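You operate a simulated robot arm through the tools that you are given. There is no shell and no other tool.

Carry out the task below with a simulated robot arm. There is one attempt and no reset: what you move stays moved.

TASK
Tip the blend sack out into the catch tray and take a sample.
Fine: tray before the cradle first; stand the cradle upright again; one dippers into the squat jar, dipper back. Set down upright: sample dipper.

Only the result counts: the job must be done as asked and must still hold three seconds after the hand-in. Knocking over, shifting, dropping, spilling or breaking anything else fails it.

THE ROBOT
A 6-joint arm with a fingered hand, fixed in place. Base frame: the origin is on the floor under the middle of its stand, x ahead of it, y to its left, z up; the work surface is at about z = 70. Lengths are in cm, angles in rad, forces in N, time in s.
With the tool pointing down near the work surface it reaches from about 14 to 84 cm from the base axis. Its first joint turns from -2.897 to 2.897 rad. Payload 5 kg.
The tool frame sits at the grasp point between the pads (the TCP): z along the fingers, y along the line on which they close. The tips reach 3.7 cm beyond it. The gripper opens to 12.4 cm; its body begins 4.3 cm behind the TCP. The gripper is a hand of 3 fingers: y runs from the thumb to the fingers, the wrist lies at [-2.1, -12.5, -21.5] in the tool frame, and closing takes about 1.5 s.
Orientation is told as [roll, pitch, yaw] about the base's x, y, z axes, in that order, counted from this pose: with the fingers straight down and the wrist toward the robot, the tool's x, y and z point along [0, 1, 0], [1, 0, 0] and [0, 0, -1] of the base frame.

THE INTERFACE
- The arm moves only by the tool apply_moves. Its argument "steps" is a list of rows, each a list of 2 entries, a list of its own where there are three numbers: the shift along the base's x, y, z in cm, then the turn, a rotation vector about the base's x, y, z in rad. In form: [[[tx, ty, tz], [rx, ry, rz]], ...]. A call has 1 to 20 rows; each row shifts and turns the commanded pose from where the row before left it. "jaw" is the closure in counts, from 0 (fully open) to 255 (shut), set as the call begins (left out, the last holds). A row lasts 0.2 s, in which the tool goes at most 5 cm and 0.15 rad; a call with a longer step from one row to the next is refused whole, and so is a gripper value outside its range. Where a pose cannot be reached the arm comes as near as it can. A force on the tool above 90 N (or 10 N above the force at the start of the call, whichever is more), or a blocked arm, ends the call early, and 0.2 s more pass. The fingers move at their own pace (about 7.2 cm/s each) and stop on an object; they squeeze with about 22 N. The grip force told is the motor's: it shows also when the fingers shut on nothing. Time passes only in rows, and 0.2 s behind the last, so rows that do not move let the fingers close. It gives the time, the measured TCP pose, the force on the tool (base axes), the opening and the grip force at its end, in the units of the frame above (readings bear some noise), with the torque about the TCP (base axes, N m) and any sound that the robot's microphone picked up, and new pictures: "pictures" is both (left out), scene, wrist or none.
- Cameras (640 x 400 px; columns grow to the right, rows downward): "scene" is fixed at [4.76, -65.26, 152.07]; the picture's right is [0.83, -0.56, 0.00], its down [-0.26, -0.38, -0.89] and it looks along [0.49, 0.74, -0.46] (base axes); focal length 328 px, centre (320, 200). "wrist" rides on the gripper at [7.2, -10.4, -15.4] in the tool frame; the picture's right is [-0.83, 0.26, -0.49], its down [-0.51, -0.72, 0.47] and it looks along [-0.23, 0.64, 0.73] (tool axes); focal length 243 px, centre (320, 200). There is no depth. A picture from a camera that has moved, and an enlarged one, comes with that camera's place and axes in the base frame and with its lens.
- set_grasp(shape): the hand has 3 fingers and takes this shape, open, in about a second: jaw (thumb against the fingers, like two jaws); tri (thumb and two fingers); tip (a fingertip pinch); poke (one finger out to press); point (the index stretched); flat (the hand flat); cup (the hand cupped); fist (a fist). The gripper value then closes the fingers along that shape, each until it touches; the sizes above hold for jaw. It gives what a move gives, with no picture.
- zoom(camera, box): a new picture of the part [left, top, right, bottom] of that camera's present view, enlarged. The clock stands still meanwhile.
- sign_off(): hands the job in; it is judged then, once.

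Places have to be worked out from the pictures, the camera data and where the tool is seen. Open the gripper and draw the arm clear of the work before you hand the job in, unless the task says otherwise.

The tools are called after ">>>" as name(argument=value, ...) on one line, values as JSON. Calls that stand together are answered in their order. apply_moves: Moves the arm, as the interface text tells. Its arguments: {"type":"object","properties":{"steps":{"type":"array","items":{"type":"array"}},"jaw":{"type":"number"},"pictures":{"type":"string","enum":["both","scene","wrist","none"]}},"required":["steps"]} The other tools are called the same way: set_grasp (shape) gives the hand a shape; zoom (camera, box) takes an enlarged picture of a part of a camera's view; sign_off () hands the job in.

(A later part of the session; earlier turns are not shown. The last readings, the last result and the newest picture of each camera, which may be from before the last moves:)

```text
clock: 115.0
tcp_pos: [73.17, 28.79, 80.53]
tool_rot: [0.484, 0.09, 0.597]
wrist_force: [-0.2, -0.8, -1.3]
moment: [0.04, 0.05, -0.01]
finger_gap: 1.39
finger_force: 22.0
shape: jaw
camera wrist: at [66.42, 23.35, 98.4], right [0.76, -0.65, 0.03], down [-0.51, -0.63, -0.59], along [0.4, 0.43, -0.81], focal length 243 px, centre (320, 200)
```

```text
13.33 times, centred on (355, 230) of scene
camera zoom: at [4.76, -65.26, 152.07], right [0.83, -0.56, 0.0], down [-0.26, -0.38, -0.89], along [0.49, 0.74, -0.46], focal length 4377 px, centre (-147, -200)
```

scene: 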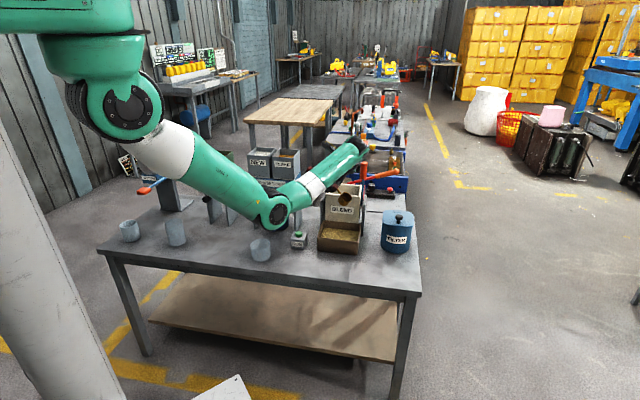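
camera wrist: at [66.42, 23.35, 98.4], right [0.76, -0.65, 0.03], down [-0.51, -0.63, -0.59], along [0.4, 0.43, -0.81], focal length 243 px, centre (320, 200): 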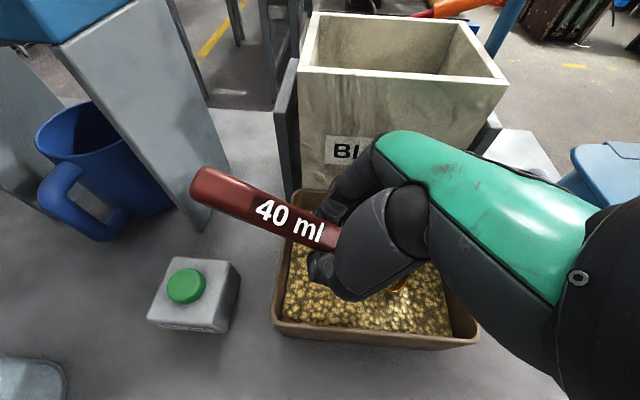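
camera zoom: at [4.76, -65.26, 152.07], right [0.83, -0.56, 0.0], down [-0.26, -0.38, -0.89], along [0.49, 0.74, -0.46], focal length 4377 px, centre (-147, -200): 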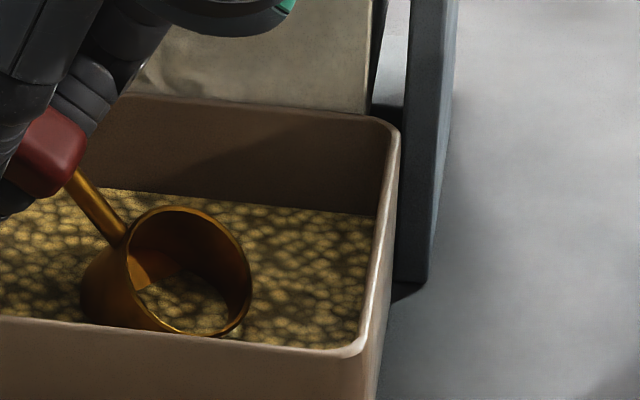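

The cup looks more tilted/rolled than I expected. I lift it out again (over the tray) and level the hand to inspect how the dipper sits in the grip.

>>> apply_moves(steps=[[[0, 0, 2], [0, 0, 0]], [[0, 0, 2.5], [0, 0, 0]], [[0, 0, 2.5], [0, 0, 0]], [[0, 0, 1], [-0.07, -0.07, 0]], [[0, 0, 0.5], [-0.07, -0.07, 0]], [[0, 0, 0], [-0.07, -0.07, 0]], [[0, 0, 0], [-0.07, -0.07, 0]], [[0, 0, 0], [-0.07, -0.07, 0]], [[0, 0, 0], [0, 0, 0]]], pictures="wrist")

>>> zoom(camera="scene", box=[320, 190, 380, 235])

>>> zoom(camera="wrist", box=[180, 160, 460, 340])

```text
clock: 117.0
tcp_pos: [73.23, 28.83, 89.16]
tool_rot: [-0.001, -0.011, 0.575]
wrist_force: [-0.3, 0.2, -1.1]
moment: [0.04, 0.08, -0.02]
finger_gap: 1.38
finger_force: 21.9
shape: jaw
camera wrist: at [60.48, 29.25, 104.34], right [0.67, -0.56, 0.5], down [-0.32, -0.82, -0.48], along [0.67, 0.16, -0.72], focal length 243 px, centre (320, 200)
```

wrist: 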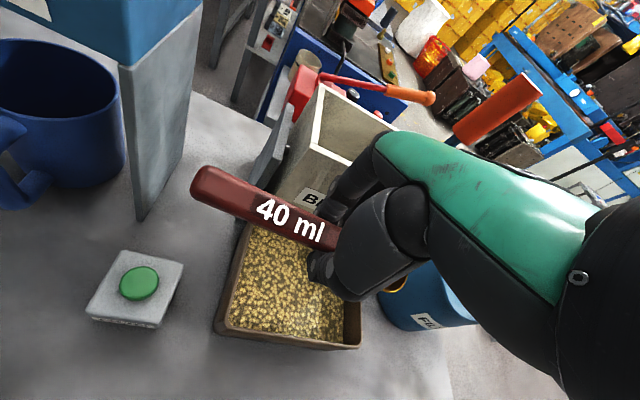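

```text
8.89 times, centred on (350, 212) of scene
camera zoom: at [4.76, -65.26, 152.07], right [0.83, -0.56, 0.0], down [-0.26, -0.38, -0.89], along [0.49, 0.74, -0.46], focal length 2918 px, centre (53, 89)
```

zoom: 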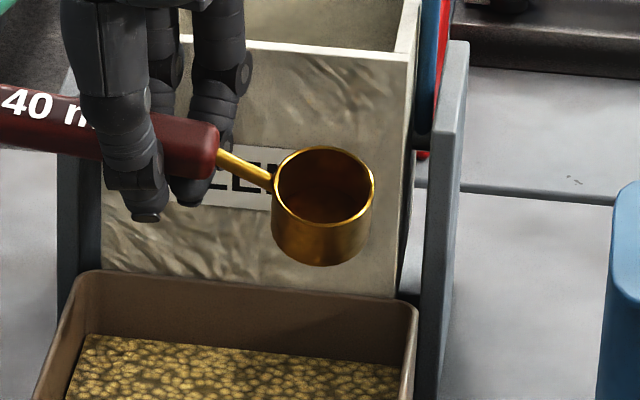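

```text
2.22 times, centred on (320, 250) of wrist
camera zoom: at [60.48, 29.25, 104.34], right [0.67, -0.56, 0.5], down [-0.32, -0.82, -0.48], along [0.67, 0.16, -0.72], focal length 539 px, centre (320, 89)
```

zoom: 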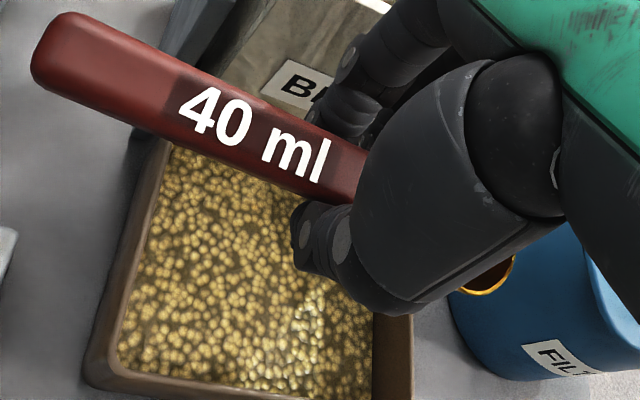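

The dipper is empty and sits rolled ~20° in the grip; the plunge was too shallow for the lip. I'll tilt more (extra roll toward the robot plus nose-down) so the lip goes well below the surface, then level it inside the flakes.

>>> apply_moves(steps=[[[-0.3, -0.3, 0], [0.094, -0.094, 0]], [[-0.3, -0.3, 0], [0.094, -0.094, 0]], [[-0.3, -0.3, 0], [0.094, -0.094, 0]], [[0, 0, 0], [0.0884, 0.0884, 0]], [[0, 0, 0], [0.0884, 0.0884, 0]], [[0, 0, 0], [0.0884, 0.0884, 0]], [[0, 0, 0], [0.0884, 0.0884, 0]], [[0, 0, 0], [0, 0, 0]]], pictures="wrist")

>>> zoom(camera="scene", box=[320, 190, 380, 250])

```text
clock: 118.8
tcp_pos: [72.32, 27.85, 89.0]
tool_rot: [0.589, -0.244, 0.395]
wrist_force: [0.0, -0.4, -2.3]
moment: [0.04, 0.1, 0.02]
finger_gap: 1.39
finger_force: 22.1
shape: jaw
camera wrist: at [60.27, 20.22, 102.85], right [0.62, -0.79, 0.01], down [-0.43, -0.35, -0.83], along [0.66, 0.51, -0.56], focal length 243 px, centre (320, 200)
```

wrist: 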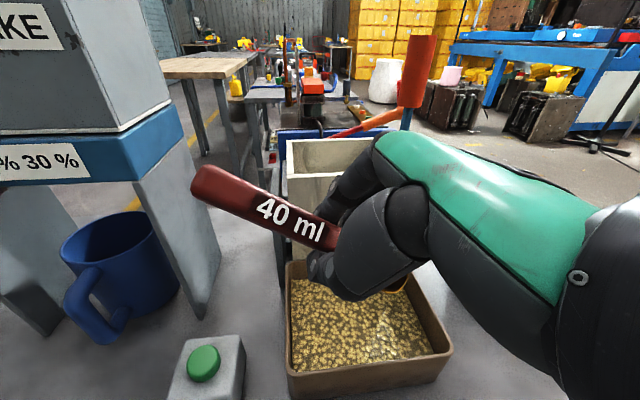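

```text
6.67 times, centred on (350, 220) of scene
camera zoom: at [4.76, -65.26, 152.07], right [0.83, -0.56, 0.0], down [-0.26, -0.38, -0.89], along [0.49, 0.74, -0.46], focal length 2188 px, centre (120, 67)
```

zoom: 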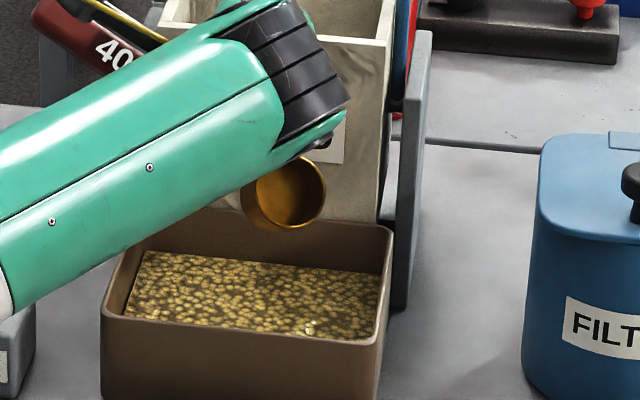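

The cup's mouth now faces strongly toward the robot, centred over the tray. I plunge it in, slowly at the end.

>>> apply_moves(steps=[[[0, 0, -2.5], [0, 0, 0]], [[0, 0, -2.5], [0, 0, 0]], [[0, 0, -2], [0, 0, 0]], [[0, 0, -1.2], [0, 0, 0]], [[0, 0, -0.5], [0, 0, 0]], [[0, 0, 0], [0, 0, 0]]], pictures="none")

>>> zoom(camera="scene", box=[325, 215, 375, 250])

```text
clock: 120.2
tcp_pos: [72.38, 27.98, 80.36]
tool_rot: [0.589, -0.248, 0.395]
wrist_force: [0.6, 0.4, -2.3]
moment: [-0.03, 0.04, -0.01]
finger_gap: 1.44
finger_force: 22.5
shape: jaw
```

```text
11.43 times, centred on (350, 232) of scene
camera zoom: at [4.76, -65.26, 152.07], right [0.83, -0.56, 0.0], down [-0.26, -0.38, -0.89], along [0.49, 0.74, -0.46], focal length 3752 px, centre (-23, -171)
```

zoom: 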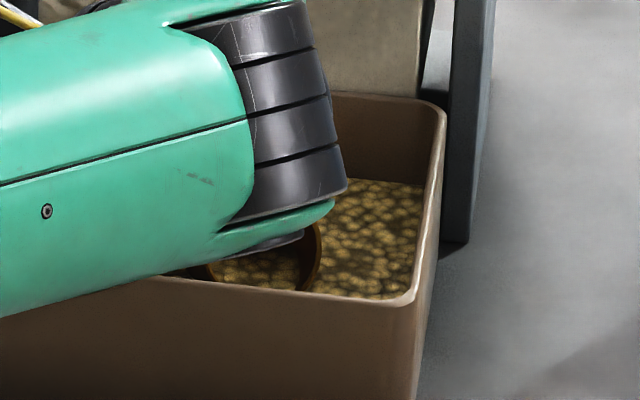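

The lip is now under the surface (flakes visible inside the mouth). A touch deeper until near the floor, watching the force.

>>> apply_moves(steps=[[[0, 0, -0.3], [0, 0, 0]], [[0, 0, -0.3], [0, 0, 0]], [[0, 0, 0], [0, 0, 0]]], pictures="none")

>>> zoom(camera="scene", box=[325, 215, 375, 250])

```text
clock: 121.0
tcp_pos: [72.34, 27.94, 79.7]
tool_rot: [0.587, -0.245, 0.396]
wrist_force: [-1.0, -0.5, -2.1]
moment: [0.0, 0.04, -0.02]
finger_gap: 1.41
finger_force: 21.4
shape: jaw
```

```text
11.43 times, centred on (350, 232) of scene
camera zoom: at [4.76, -65.26, 152.07], right [0.83, -0.56, 0.0], down [-0.26, -0.38, -0.89], along [0.49, 0.74, -0.46], focal length 3752 px, centre (-23, -171)
```

zoom: 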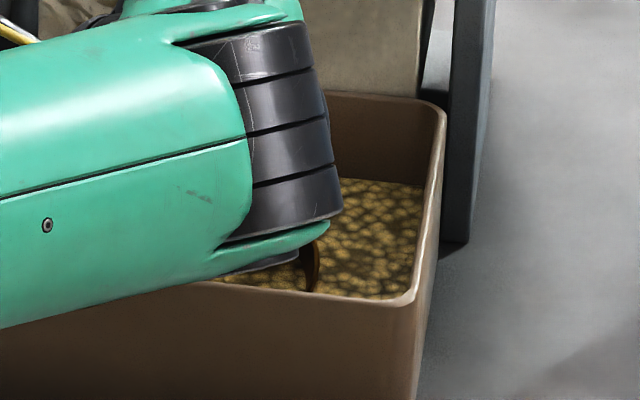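

Still free. Now I level the cup inside the flakes: first reduce the nose-down tilt, then roll the cup upright about the handle.

>>> apply_moves(steps=[[[0, 0, -0.4], [-0.0884, -0.0884, 0]], [[0, 0, -0.4], [-0.0884, -0.0884, 0]], [[0, 0, 0], [-0.0856, 0.0856, 0.0309]], [[0, 0, 0], [-0.0856, 0.0856, 0.0309]], [[0, 0, 0], [-0.0856, 0.0856, 0.0309]], [[0, 0, 0], [-0.0856, 0.0856, 0.0309]], [[0, 0, 0], [-0.0856, 0.0856, 0.0309]], [[0, 0, 0], [-0.0856, 0.0856, 0.0309]], [[0, 0, 0], [0, 0, 0]]], pictures="wrist")

>>> zoom(camera="scene", box=[325, 215, 375, 250])

```text
clock: 123.0
tcp_pos: [72.26, 27.93, 78.99]
tool_rot: [0.184, 0.377, 0.656]
wrist_force: [-0.2, -0.2, -0.8]
moment: [0.08, 0.04, -0.01]
finger_gap: 1.41
finger_force: 21.6
shape: jaw
camera wrist: at [66.9, 29.18, 98.13], right [0.84, -0.5, 0.21], down [-0.44, -0.86, -0.25], along [0.31, 0.12, -0.94], focal length 243 px, centre (320, 200)
```

wrist: 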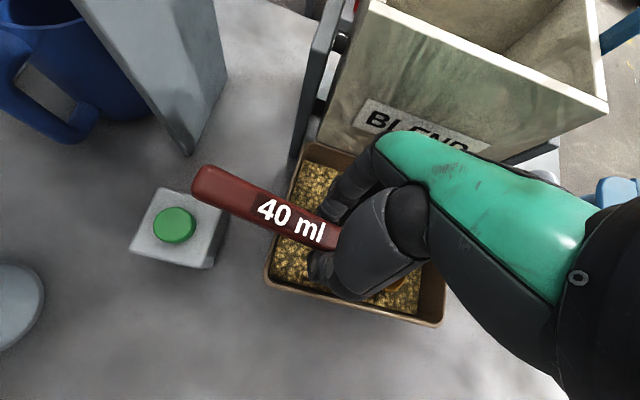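

```text
11.43 times, centred on (350, 232) of scene
camera zoom: at [4.76, -65.26, 152.07], right [0.83, -0.56, 0.0], down [-0.26, -0.38, -0.89], along [0.49, 0.74, -0.46], focal length 3752 px, centre (-23, -171)
```

zoom: 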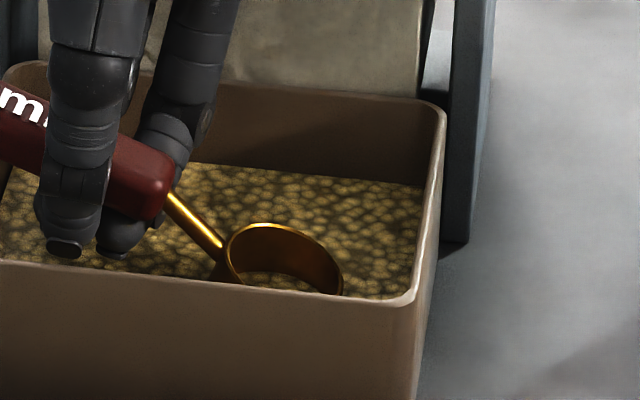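

The rim is just above the surface with flakes inside. I now lift while removing the remaining tilt, then inspect the cup.

>>> apply_moves(steps=[[[0, 0, 0.5], [-0.06, -0.06, 0]], [[0, 0, 0.8], [-0.06, -0.06, 0]], [[0, 0, 1], [-0.06, -0.06, 0]], [[0, 0, 1.5], [0, 0, 0]], [[0, 0, 1.5], [0, 0, 0]], [[0, 0, 1.5], [0, 0, 0]], [[0, 0, 1.5], [0, 0, 0]], [[0, 0, 0], [0, 0, 0]]], pictures="wrist")

>>> zoom(camera="scene", box=[320, 195, 380, 245])

```text
clock: 124.8
tcp_pos: [72.35, 27.93, 87.28]
tool_rot: [-0.082, 0.33, 0.565]
wrist_force: [-0.2, 0.7, -1.9]
moment: [0.09, 0.09, 0.02]
finger_gap: 1.39
finger_force: 21.5
shape: jaw
camera wrist: at [63.59, 32.52, 104.59], right [0.78, -0.44, 0.44], down [-0.4, -0.9, -0.17], along [0.47, -0.05, -0.88], focal length 243 px, centre (320, 200)
```

wrist: 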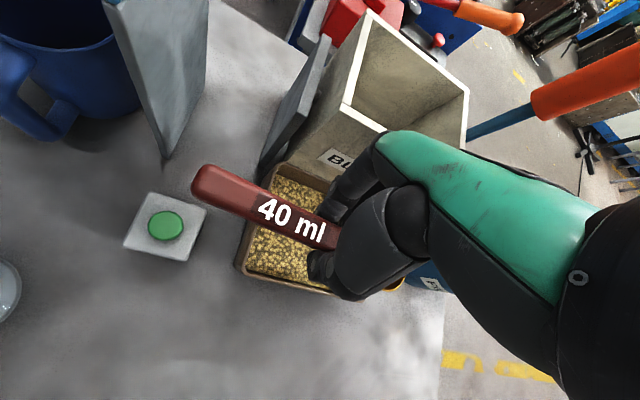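

```text
8.00 times, centred on (350, 220) of scene
camera zoom: at [4.76, -65.26, 152.07], right [0.83, -0.56, 0.0], down [-0.26, -0.38, -0.89], along [0.49, 0.74, -0.46], focal length 2626 px, centre (80, 40)
```

zoom: 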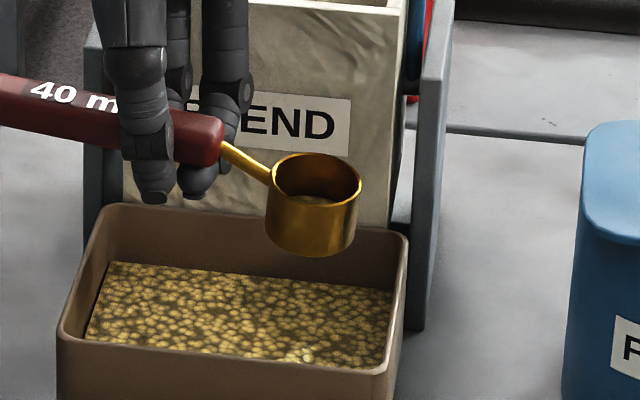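

The cup is level now and seems to hold some flakes. I zoom closer to see the fill level.

>>> zoom(camera="scene", box=[340, 208, 370, 232])

```text
16.00 times, centred on (355, 220) of scene
camera zoom: at [4.76, -65.26, 152.07], right [0.83, -0.56, 0.0], down [-0.26, -0.38, -0.89], along [0.49, 0.74, -0.46], focal length 5252 px, centre (-240, -120)
```

zoom: 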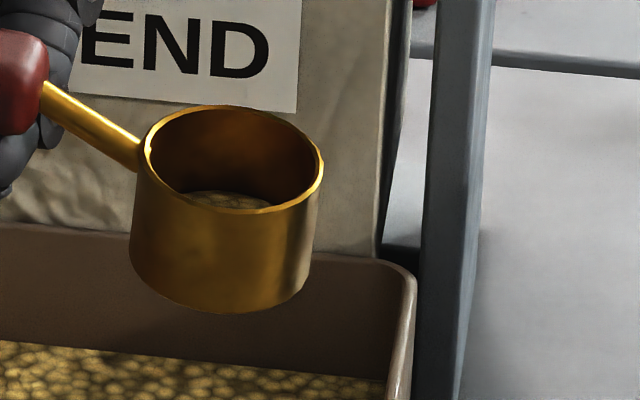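

The cup holds only about a quarter. I dip again: moderate tilt (so it can retain more), deeper, shifted slightly right so the handle clears the wall, and wait in the flakes.

>>> apply_moves(steps=[[[0.21, -0.21, 0], [0.0884, -0.0884, 0]], [[0.21, -0.21, 0], [0.0884, -0.0884, 0]], [[0.21, -0.21, 0], [0.0884, -0.0884, 0]], [[0.21, -0.21, 0], [0.0884, -0.0884, 0]], [[0, 0, 0], [0.083, 0.083, 0]], [[0, 0, 0], [0.083, 0.083, 0]], [[0, 0, 0], [0.083, 0.083, 0]], [[0, 0, -2.5], [0, 0, 0]], [[0, 0, -2.5], [0, 0, 0]], [[0, 0, -1.8], [0, 0, 0]], [[0, 0, -0.8], [0, 0, 0]], [[0, 0, 0], [0, 0, 0]]], pictures="none")

>>> zoom(camera="scene", box=[325, 215, 375, 250])

```text
clock: 127.4
tcp_pos: [73.22, 27.07, 79.67]
tool_rot: [0.373, -0.075, 0.531]
wrist_force: [0.6, -0.2, -1.1]
moment: [0.01, 0.06, 0.02]
finger_gap: 1.41
finger_force: 22.0
shape: jaw
```

```text
11.43 times, centred on (350, 232) of scene
camera zoom: at [4.76, -65.26, 152.07], right [0.83, -0.56, 0.0], down [-0.26, -0.38, -0.89], along [0.49, 0.74, -0.46], focal length 3752 px, centre (-23, -171)
```

zoom: 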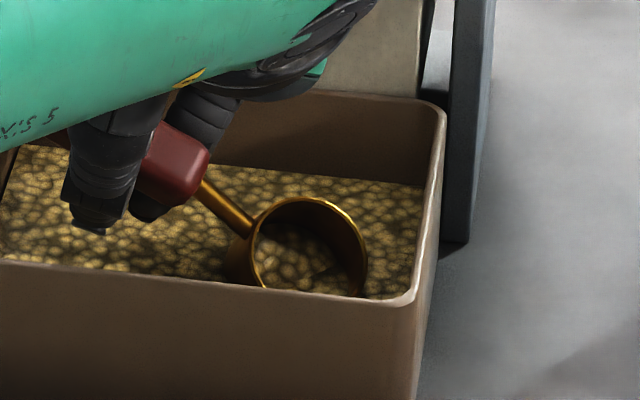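

The cup is immersed with flakes standing in it. I sink it a bit more and wait about 3 seconds.

>>> apply_moves(steps=[[[0, 0, -0.3], [0, 0, 0]], [[0, 0, -0.3], [0, 0, 0]], [[0, 0, 0], [0, 0, 0]], [[0, 0, 0], [0, 0, 0]], [[0, 0, 0], [0, 0, 0]], [[0, 0, 0], [0, 0, 0]], [[0, 0, 0], [0, 0, 0]], [[0, 0, 0], [0, 0, 0]], [[0, 0, 0], [0, 0, 0]], [[0, 0, 0], [0, 0, 0]], [[0, 0, 0], [0, 0, 0]], [[0, 0, 0], [0, 0, 0]]], pictures="none")

>>> zoom(camera="scene", box=[325, 215, 375, 250])

```text
clock: 130.0
tcp_pos: [73.06, 26.97, 79.12]
tool_rot: [0.369, -0.075, 0.533]
wrist_force: [-0.6, -0.3, -1.4]
moment: [0.02, 0.09, -0.01]
finger_gap: 1.38
finger_force: 21.9
shape: jaw
```

```text
11.43 times, centred on (350, 232) of scene
camera zoom: at [4.76, -65.26, 152.07], right [0.83, -0.56, 0.0], down [-0.26, -0.38, -0.89], along [0.49, 0.74, -0.46], focal length 3752 px, centre (-23, -171)
```

zoom: 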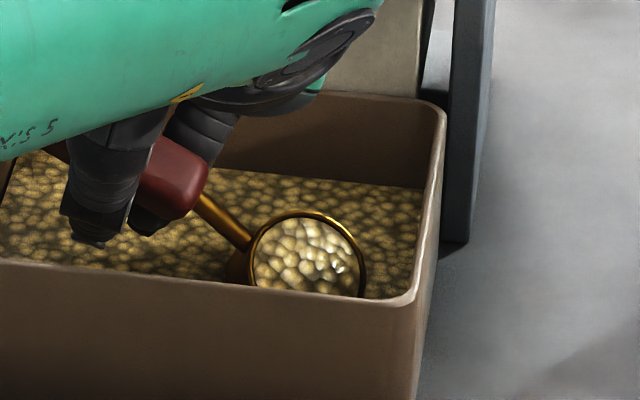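

The cup is now brimming with flakes. I level it (undo nose-down, then roll) while lifting gently.

>>> apply_moves(steps=[[[0, 0, 0.2], [-0.083, -0.083, 0]], [[0, 0, 0.3], [-0.083, -0.083, 0]], [[0, 0, 0.4], [-0.083, -0.083, 0]], [[0, 0, 0.4], [-0.0884, 0.0884, 0]], [[0, 0, 0.5], [-0.0884, 0.0884, 0]], [[0, 0, 0.6], [-0.0884, 0.0884, 0]], [[0, 0, 0.8], [-0.0884, 0.0884, 0]], [[0, 0, 1], [0, 0, 0]], [[0, 0, 1.5], [0, 0, 0]], [[0, 0, 1.5], [0, 0, 0]], [[0, 0, 1], [0, 0, 0]], [[0, 0, 0], [0, 0, 0]]], pictures="none")

>>> zoom(camera="scene", box=[340, 205, 370, 235])

>>> zoom(camera="scene", box=[310, 180, 400, 260])

```text
clock: 132.6
tcp_pos: [73.19, 27.09, 87.23]
tool_rot: [-0.081, 0.332, 0.563]
wrist_force: [0.2, -0.1, -1.1]
moment: [0.07, 0.06, -0.02]
finger_gap: 1.41
finger_force: 22.3
shape: jaw
```

```text
13.33 times, centred on (355, 220) of scene
camera zoom: at [4.76, -65.26, 152.07], right [0.83, -0.56, 0.0], down [-0.26, -0.38, -0.89], along [0.49, 0.74, -0.46], focal length 4377 px, centre (-147, -67)
```

zoom: 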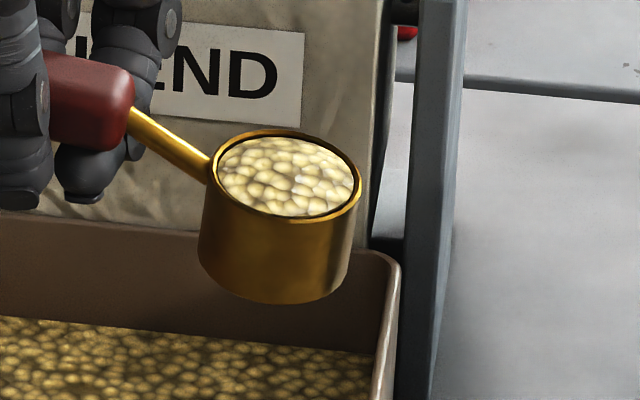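

```text
5.00 times, centred on (355, 220) of scene
camera zoom: at [4.76, -65.26, 152.07], right [0.83, -0.56, 0.0], down [-0.26, -0.38, -0.89], along [0.49, 0.74, -0.46], focal length 1641 px, centre (145, 100)
```

zoom: 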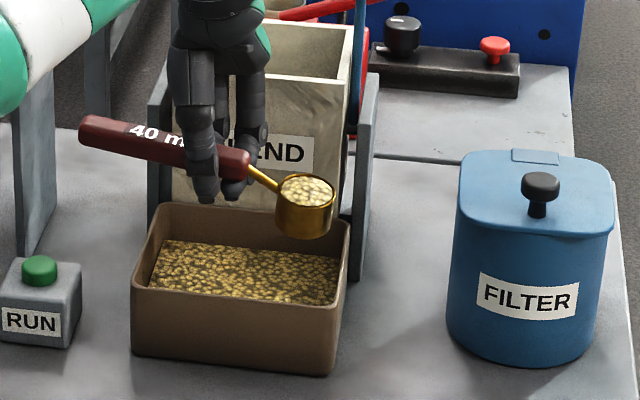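

A full, level dipperful. I raise it and carry it level toward the squat jar (centre ≈ (44.8, 38.3), rim z ≈ 76.3).

>>> apply_moves(steps=[[[0, 0, 2], [-0.05, -0.05, 0]], [[0, 0, 2.5], [-0.03, -0.03, 0]], [[0, 0, 2.5], [0, 0, 0]], [[-2.5, 0.5, 2.5], [0, 0, 0]], [[-3, 1, 1], [0, 0, 0]], [[-3, 1.4, 0], [0, 0, 0]], [[-3, 1.6, 0], [0, 0, 0]], [[-3, 1.6, 0], [0, 0, 0]], [[-3, 1.7, 0], [0, 0, 0]], [[-3, 1.8, 0], [0, 0, 0]], [[0, 0, 0], [0, 0, 0]]], pictures="both")

>>> zoom(camera="scene", box=[240, 160, 370, 260])

```text
clock: 135.0
tcp_pos: [52.67, 36.74, 97.72]
tool_rot: [-0.197, 0.303, 0.526]
wrist_force: [0.2, 0.6, -1.3]
moment: [0.1, 0.03, 0.0]
finger_gap: 1.39
finger_force: 22.2
shape: jaw
camera wrist: at [42.56, 42.53, 113.9], right [0.74, -0.4, 0.54], down [-0.39, -0.91, -0.13], along [0.54, -0.11, -0.83], focal length 243 px, centre (320, 200)
```

scene: 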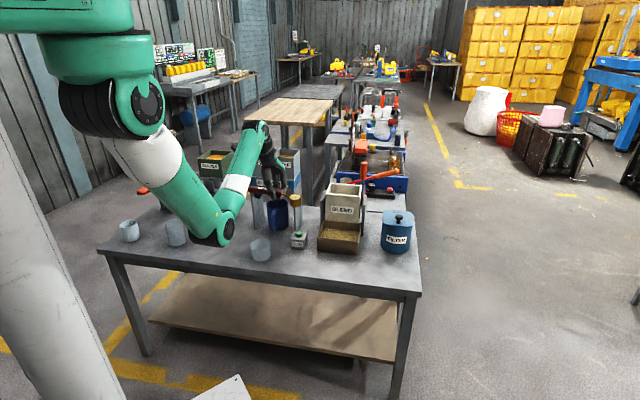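
wrist: 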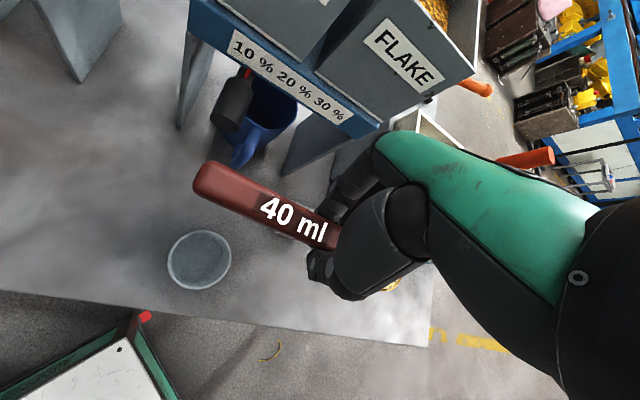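

```text
4.00 times, centred on (305, 210) of scene
camera zoom: at [4.76, -65.26, 152.07], right [0.83, -0.56, 0.0], down [-0.26, -0.38, -0.89], along [0.49, 0.74, -0.46], focal length 1313 px, centre (380, 160)
```

zoom: 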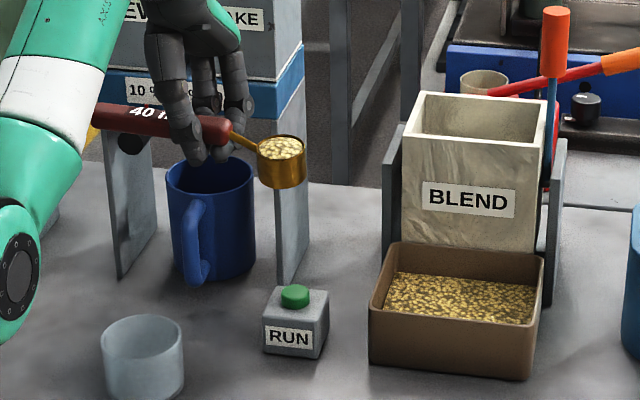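

The dipper stays full and level. Jar confirmed at (45.0, 38.1). I move so the cup's front lip will be above the jar centre.

>>> apply_moves(steps=[[[-2.9, 1.64, -0.5], [0, 0, 0]], [[-2.9, 1.64, -0.5], [0, 0, 0]], [[-2.9, 1.64, -1], [0, 0, 0]], [[-2.9, 1.64, -1.5], [0, 0, 0]], [[-2.6, 1.5, -1.5], [0, 0, 0]], [[0, 0, -1.5], [0, 0, 0]], [[0, 0, 0], [0, 0, 0]]], pictures="both")

>>> zoom(camera="scene", box=[215, 185, 300, 265])

```text
clock: 136.6
tcp_pos: [38.48, 44.71, 91.13]
tool_rot: [-0.197, 0.304, 0.526]
wrist_force: [0.3, -0.1, -1.9]
moment: [0.06, 0.06, -0.01]
finger_gap: 1.39
finger_force: 22.2
shape: jaw
camera wrist: at [28.35, 50.62, 107.29], right [0.74, -0.4, 0.54], down [-0.39, -0.91, -0.13], along [0.54, -0.11, -0.83], focal length 243 px, centre (320, 200)
```

scene: 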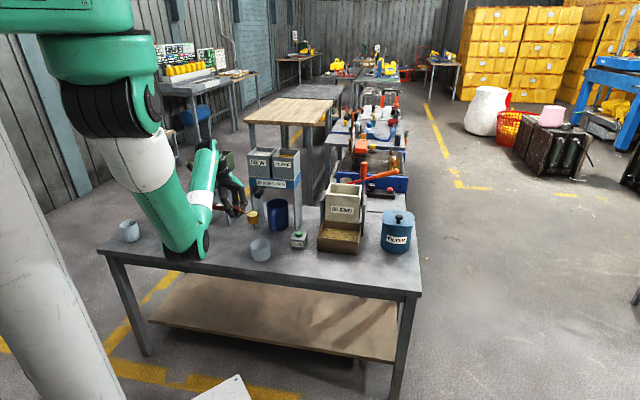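
wrist: 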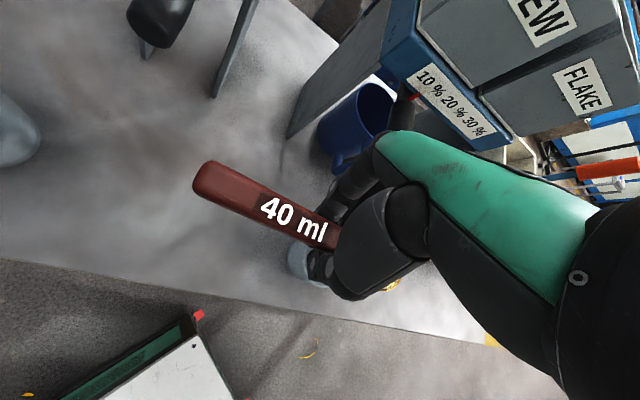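

```text
5.00 times, centred on (258, 225) of scene
camera zoom: at [4.76, -65.26, 152.07], right [0.83, -0.56, 0.0], down [-0.26, -0.38, -0.89], along [0.49, 0.74, -0.46], focal length 1641 px, centre (632, 75)
```

zoom: 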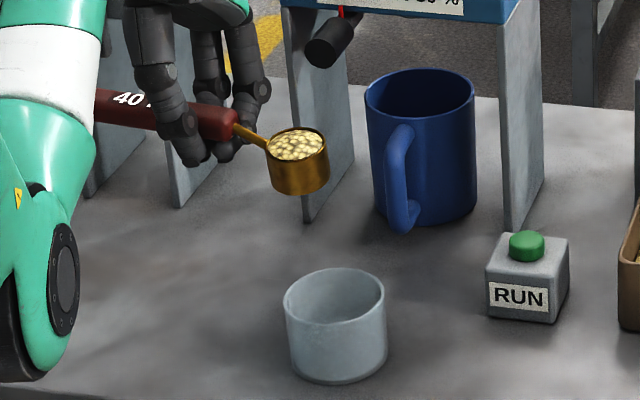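

The front lip is within ~0.6 cm of the jar's centre. I begin tilting nose-down while holding the lip over the jar, in small steps.

>>> apply_moves(steps=[[[0, 0, -1.2], [0.0707, 0.0707, 0]], [[0, 0, -1.1], [0.0707, 0.0707, 0]], [[0.28, -0.28, 0], [0.0707, 0.0707, 0]], [[0.34, -0.34, 0], [0.0707, 0.0707, 0]]], pictures="none")

>>> zoom(camera="scene", box=[215, 185, 300, 265])

```text
clock: 137.6
tcp_pos: [39.11, 44.03, 88.96]
tool_rot: [0.223, 0.379, 0.668]
wrist_force: [0.2, -0.1, -1.4]
moment: [0.02, 0.04, 0.0]
finger_gap: 1.44
finger_force: 22.2
shape: jaw
```

```text
5.00 times, centred on (258, 225) of scene
camera zoom: at [4.76, -65.26, 152.07], right [0.83, -0.56, 0.0], down [-0.26, -0.38, -0.89], along [0.49, 0.74, -0.46], focal length 1641 px, centre (632, 75)
```

zoom: 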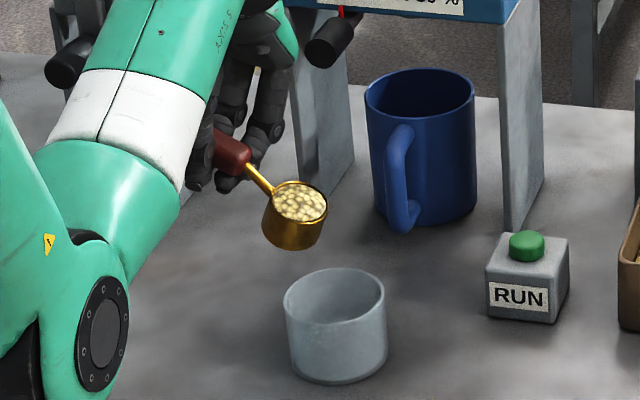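

The lip is right above the jar's centre, no limits flagged. Continue tilting.

>>> apply_moves(steps=[[[0.4, -0.4, 0], [0.0707, 0.0707, 0]], [[0.45, -0.45, 0], [0.0707, 0.0707, 0]], [[0.5, -0.5, 0], [0.0707, 0.0707, 0]]], pictures="none")

>>> zoom(camera="scene", box=[215, 185, 300, 265])

```text
clock: 138.4
tcp_pos: [40.43, 42.72, 88.94]
tool_rot: [0.544, 0.397, 0.792]
wrist_force: [0.8, -0.6, -2.0]
moment: [0.03, 0.02, 0.01]
finger_gap: 1.4
finger_force: 21.9
shape: jaw
```

```text
5.00 times, centred on (258, 225) of scene
camera zoom: at [4.76, -65.26, 152.07], right [0.83, -0.56, 0.0], down [-0.26, -0.38, -0.89], along [0.49, 0.74, -0.46], focal length 1641 px, centre (632, 75)
```

zoom: 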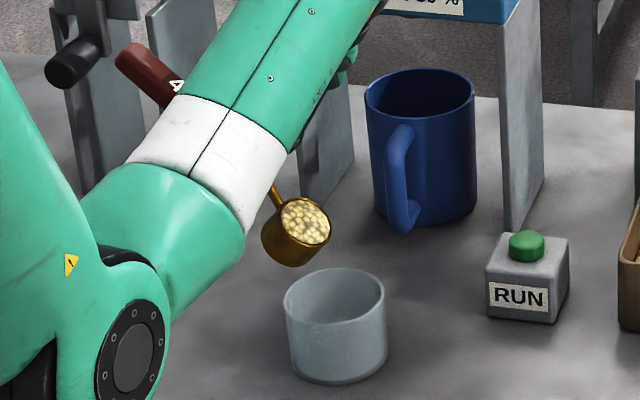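

40° and the lip is still over the jar's centre; no flow yet. Continue.

>>> apply_moves(steps=[[[0.55, -0.55, 0], [0.0707, 0.0707, 0]], [[0.59, -0.59, 0], [0.0707, 0.0707, 0]]], pictures="none")

>>> zoom(camera="scene", box=[215, 185, 300, 265])

```text
clock: 139.0
tcp_pos: [41.63, 41.59, 89.01]
tool_rot: [0.76, 0.386, 0.876]
wrist_force: [-0.2, 0.4, -1.1]
moment: [0.04, 0.01, -0.01]
finger_gap: 1.38
finger_force: 22.3
shape: jaw
```

```text
5.00 times, centred on (258, 225) of scene
camera zoom: at [4.76, -65.26, 152.07], right [0.83, -0.56, 0.0], down [-0.26, -0.38, -0.89], along [0.49, 0.74, -0.46], focal length 1641 px, centre (632, 75)
```

zoom: 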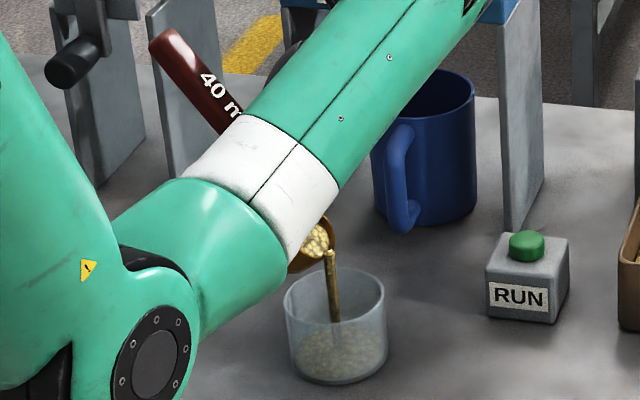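

The stream pours straight into the squat jar. I hold here and let it flow.

>>> apply_moves(steps=[[[0, 0, 0], [0, 0, 0]], [[0, 0, 0], [0, 0, 0]], [[0, 0, 0], [0, 0, 0]], [[0, 0, 0], [0, 0, 0]], [[0, 0, 0], [0, 0, 0]]], pictures="none")

>>> zoom(camera="scene", box=[235, 210, 290, 265])

```text
clock: 140.2
tcp_pos: [41.62, 41.59, 88.84]
tool_rot: [0.758, 0.385, 0.873]
wrist_force: [0.1, -0.9, -1.2]
moment: [-0.01, 0.03, 0.0]
finger_gap: 1.38
finger_force: 21.7
shape: jaw
```

```text
7.27 times, centred on (262, 238) of scene
camera zoom: at [4.76, -65.26, 152.07], right [0.83, -0.56, 0.0], down [-0.26, -0.38, -0.89], along [0.49, 0.74, -0.46], focal length 2387 px, centre (738, -73)
```

zoom: 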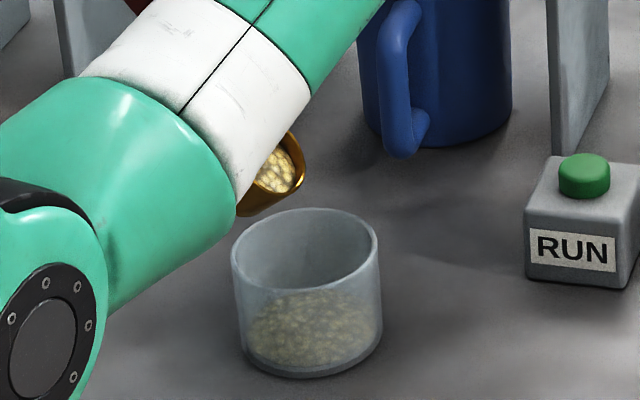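

It stopped flowing at this angle with some left in the cup. I tilt further, keeping the lip over the jar.

>>> apply_moves(steps=[[[0.6, -0.6, 0], [0.0707, 0.0707, 0]], [[0.64, -0.64, 0], [0.0707, 0.0707, 0]], [[0, 0, 0], [0, 0, 0]], [[0, 0, 0], [0, 0, 0]], [[0, 0, 0], [0, 0, 0]]], pictures="none")

>>> zoom(camera="scene", box=[235, 200, 290, 265])

```text
clock: 141.4
tcp_pos: [42.77, 40.25, 88.92]
tool_rot: [0.973, 0.362, 0.952]
wrist_force: [0.4, -1.3, -1.1]
moment: [0.02, 0.02, -0.04]
finger_gap: 1.39
finger_force: 22.1
shape: jaw
```

```text
6.15 times, centred on (262, 232) of scene
camera zoom: at [4.76, -65.26, 152.07], right [0.83, -0.56, 0.0], down [-0.26, -0.38, -0.89], along [0.49, 0.74, -0.46], focal length 2020 px, centre (674, 0)
```

zoom: 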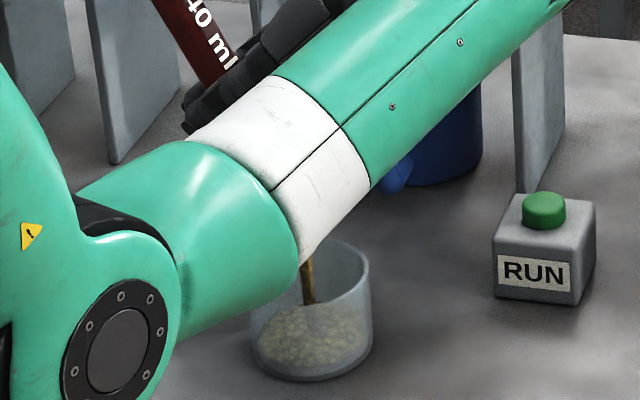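

Still pouring into the jar. Hold, then tilt on.

>>> apply_moves(steps=[[[0, 0, 0], [0, 0, 0]], [[0, 0, 0], [0, 0, 0]], [[0, 0, 0], [0, 0, 0]], [[0.65, -0.65, 0], [0.0707, 0.0707, 0]], [[0, 0, 0], [0, 0, 0]], [[0, 0, 0], [0, 0, 0]], [[0, 0, 0], [0, 0, 0]]], pictures="both")

>>> zoom(camera="scene", box=[235, 200, 290, 265])

```text
clock: 143.0
tcp_pos: [43.53, 39.83, 88.85]
tool_rot: [1.077, 0.344, 0.992]
wrist_force: [0.5, 0.0, -1.3]
moment: [0.04, -0.01, -0.03]
finger_gap: 1.4
finger_force: 22.0
shape: jaw
camera wrist: at [49.15, 29.92, 105.33], right [0.73, -0.39, -0.56], down [-0.64, -0.66, -0.39], along [-0.22, 0.64, -0.73], focal length 243 px, centre (320, 200)
```

scene: 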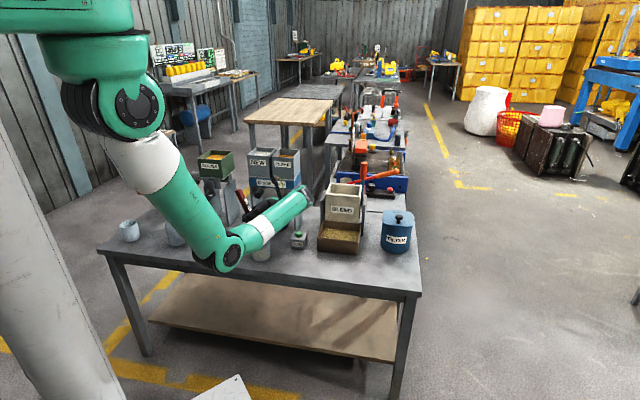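
wrist: 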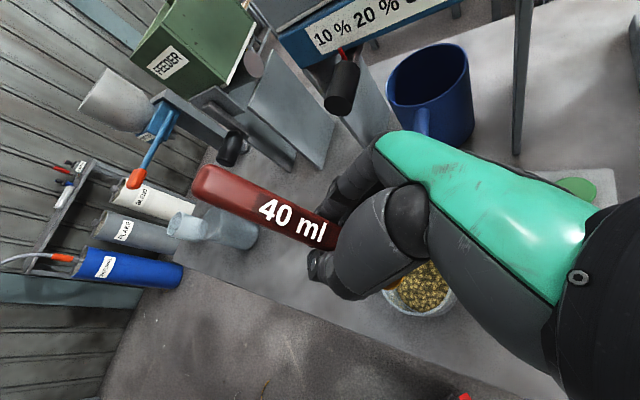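

```text
6.15 times, centred on (262, 232) of scene
camera zoom: at [4.76, -65.26, 152.07], right [0.83, -0.56, 0.0], down [-0.26, -0.38, -0.89], along [0.49, 0.74, -0.46], focal length 2020 px, centre (674, 0)
```

zoom: 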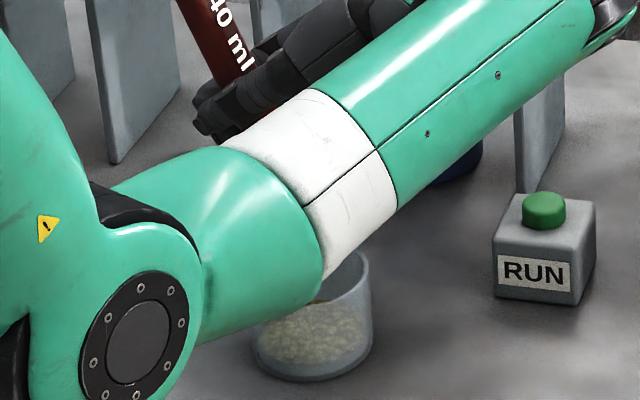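

The wrist view shows flakes in the jar. I zoom in to see whether the stream has ended.

>>> zoom(camera="wrist", box=[340, 230, 500, 340])

>>> zoom(camera="scene", box=[248, 235, 278, 265])

```text
3.64 times, centred on (420, 285) of wrist
camera zoom: at [49.15, 29.92, 105.33], right [0.73, -0.39, -0.56], down [-0.64, -0.66, -0.39], along [-0.22, 0.64, -0.73], focal length 882 px, centre (-44, -109)
```

zoom: 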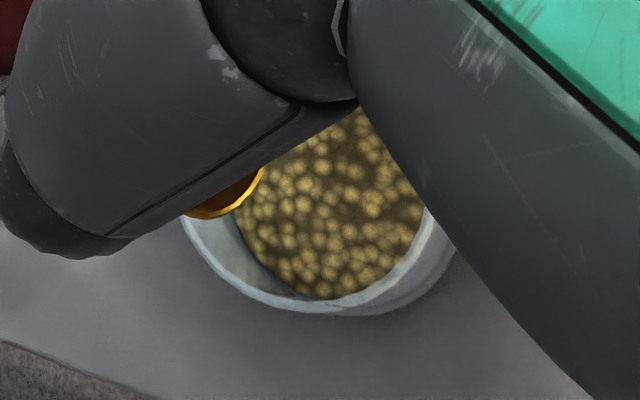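

```text
13.33 times, centred on (263, 250) of scene
camera zoom: at [4.76, -65.26, 152.07], right [0.83, -0.56, 0.0], down [-0.26, -0.38, -0.89], along [0.49, 0.74, -0.46], focal length 4377 px, centre (1080, -467)
```

zoom: 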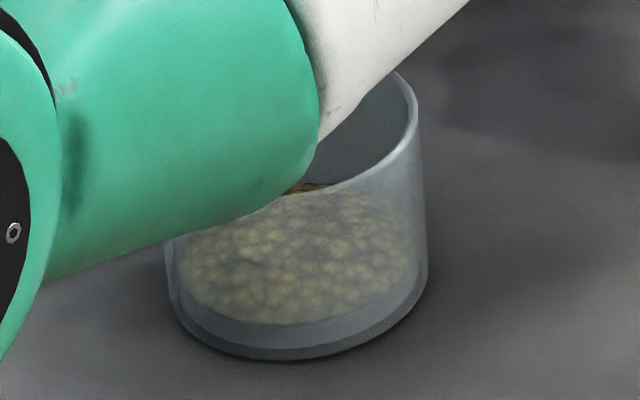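

The lip is over the jar interior and the stream looks finished. One more tilt step to ensure it's empty.

>>> apply_moves(steps=[[[0.5, -0.5, 0], [0.053, 0.053, 0]], [[0.5, -0.5, 0], [0.053, 0.053, 0]], [[0, 0, 0], [0, 0, 0]], [[0, 0, 0], [0, 0, 0]], [[0, 0, 0], [0, 0, 0]], [[0, 0, 0], [0, 0, 0]], [[0, 0, 0], [0, 0, 0]]], pictures="none")

>>> zoom(camera="wrist", box=[340, 230, 500, 340])

>>> zoom(camera="scene", box=[235, 200, 290, 265])

```text
clock: 144.6
tcp_pos: [44.47, 38.85, 89.04]
tool_rot: [1.232, 0.308, 1.04]
wrist_force: [-0.3, -0.1, -2.4]
moment: [0.0, -0.02, -0.04]
finger_gap: 1.4
finger_force: 21.3
shape: jaw
```

```text
3.64 times, centred on (420, 285) of wrist
camera zoom: at [51.79, 27.29, 103.53], right [0.67, -0.32, -0.67], down [-0.68, -0.62, -0.39], along [-0.29, 0.72, -0.63], focal length 882 px, centre (-44, -109)
```

zoom: 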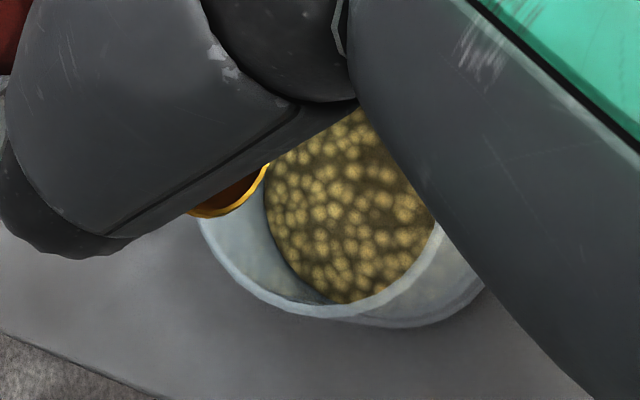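

```text
6.15 times, centred on (262, 232) of scene
camera zoom: at [4.76, -65.26, 152.07], right [0.83, -0.56, 0.0], down [-0.26, -0.38, -0.89], along [0.49, 0.74, -0.46], focal length 2020 px, centre (674, 0)
```

zoom: 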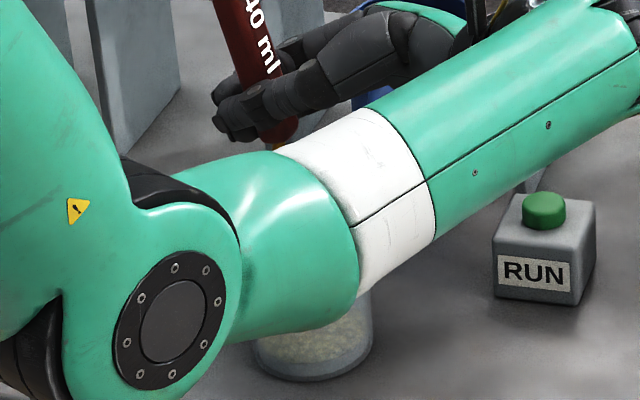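

The cup looks empty. I tilt back up along the same path, rising slightly, and check the cup.

>>> apply_moves(steps=[[[-0.8, 0.8, 0.3], [-0.0955, -0.0955, 0]], [[-0.898, 0.898, 0.4], [-0.0955, -0.0955, 0]], [[-0.856, 0.856, 0.5], [-0.0955, -0.0955, 0]], [[-0.806, 0.806, 0.5], [-0.0955, -0.0955, 0]], [[-0.742, 0.742, 0.5], [-0.0955, -0.0955, 0]], [[-0.643, 0.643, 0.5], [-0.0955, -0.0955, 0]], [[-0.559, 0.559, 0.5], [-0.0955, -0.0955, 0]], [[-0.4, 0.4, 0.5], [-0.0955, -0.0955, 0]], [[-0.3, 0.3, 0.5], [-0.0955, -0.0955, 0]], [[0, 0, 0.5], [-0.0955, -0.0955, 0]], [[0, 0, 0], [0, 0, 0]]], pictures="both")

>>> zoom(camera="scene", box=[215, 185, 300, 265])

```text
clock: 147.0
tcp_pos: [38.39, 44.75, 93.66]
tool_rot: [-0.201, 0.303, 0.528]
wrist_force: [0.8, -0.4, -2.0]
moment: [0.08, 0.05, 0.02]
finger_gap: 1.39
finger_force: 22.1
shape: jaw
camera wrist: at [28.36, 50.71, 109.84], right [0.74, -0.4, 0.54], down [-0.39, -0.91, -0.13], along [0.54, -0.11, -0.83], focal length 243 px, centre (320, 200)
```

scene: 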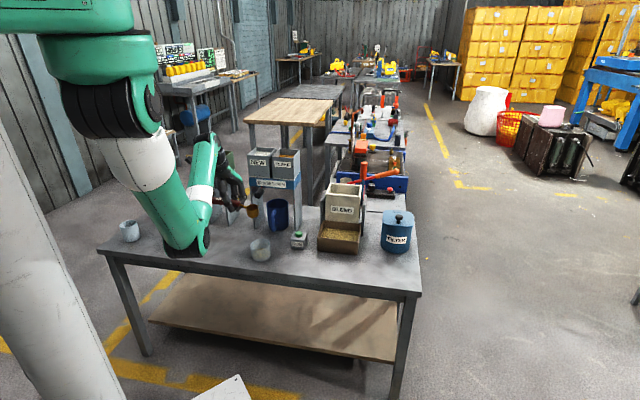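
wrist: 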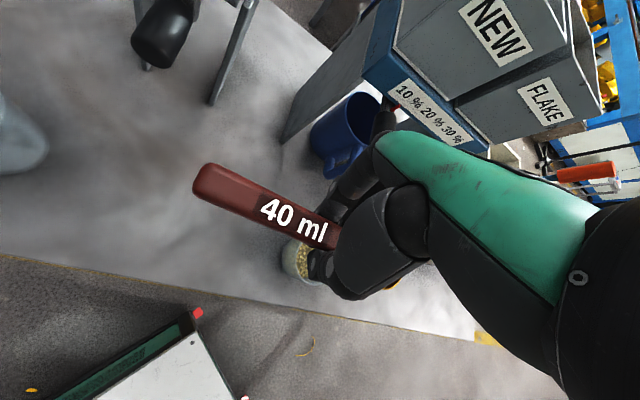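

```text
5.00 times, centred on (258, 225) of scene
camera zoom: at [4.76, -65.26, 152.07], right [0.83, -0.56, 0.0], down [-0.26, -0.38, -0.89], along [0.49, 0.74, -0.46], focal length 1641 px, centre (632, 75)
```

zoom: 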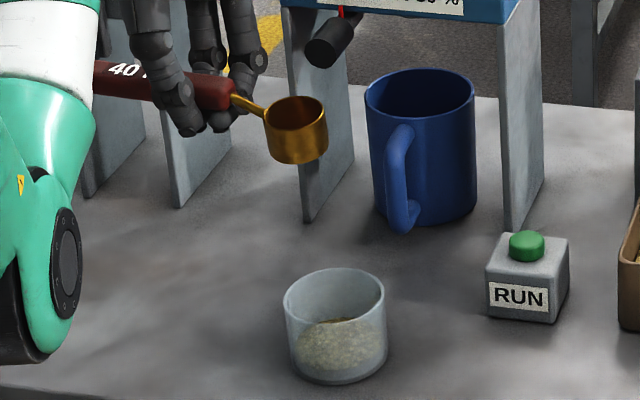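

The dipper is empty and the jar holds the sample; nothing spilled. Now I take the dipper home: rotate it back to its original heading while moving toward its spot at height.

>>> apply_moves(steps=[[[0.2, 0.8, 1], [0, 0, 0.1375]], [[0.2, 0.8, 1], [0, 0, 0.1375]], [[0.2, 0.8, 1], [0, 0, 0.1375]], [[0.2, 0.8, 0], [0, 0, 0.1375]], [[0.2, 0.8, 0], [0, 0, 0.1375]], [[0.2, 0.8, 0], [0, 0, 0.1375]], [[0.2, 0.8, 0], [0, 0, 0.1375]], [[0.2, 0.8, 0], [0, 0, 0.1375]], [[0.2, 0.8, 0], [0, 0, 0.1375]], [[0.2, 0.8, 0], [0, 0, 0.1375]], [[0.2, 0.8, 0], [0, 0, 0.1375]], [[0, 0, 0], [0, 0, 0]]], pictures="both")

>>> zoom(camera="scene", box=[195, 150, 300, 250])

```text
clock: 149.6
tcp_pos: [40.64, 53.5, 96.64]
tool_rot: [-0.197, 0.304, 2.043]
wrist_force: [0.2, 0.0, -0.9]
moment: [-0.06, 0.08, -0.01]
finger_gap: 1.4
finger_force: 21.7
shape: jaw
camera wrist: at [34.38, 43.86, 112.79], right [0.44, 0.72, 0.54], down [0.89, -0.44, -0.13], along [0.14, 0.53, -0.83], focal length 243 px, centre (320, 200)
```

scene: 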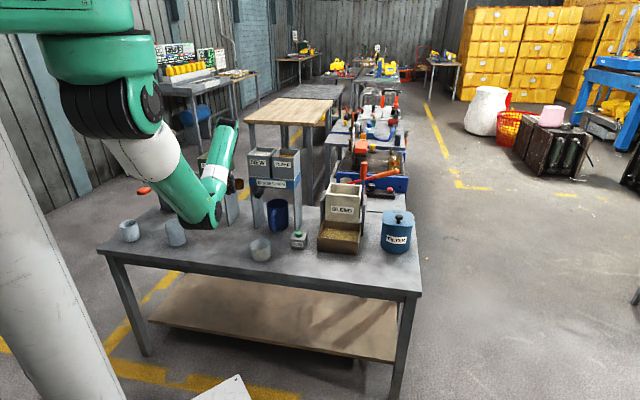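
wrist: 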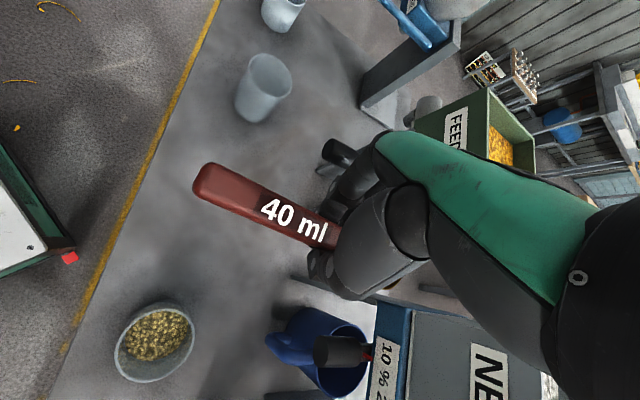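

```text
4.00 times, centred on (248, 200) of scene
camera zoom: at [4.76, -65.26, 152.07], right [0.83, -0.56, 0.0], down [-0.26, -0.38, -0.89], along [0.49, 0.74, -0.46], focal length 1313 px, centre (610, 200)
```

zoom: 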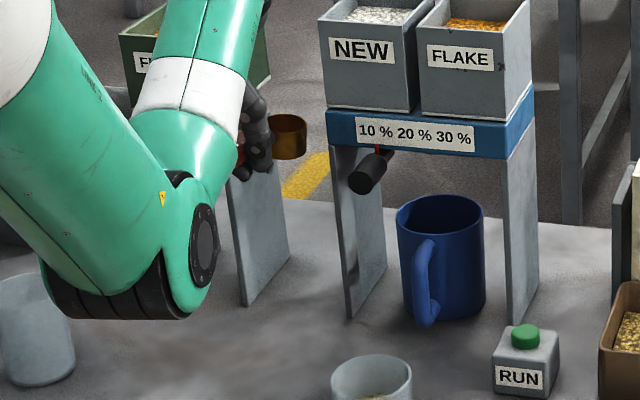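

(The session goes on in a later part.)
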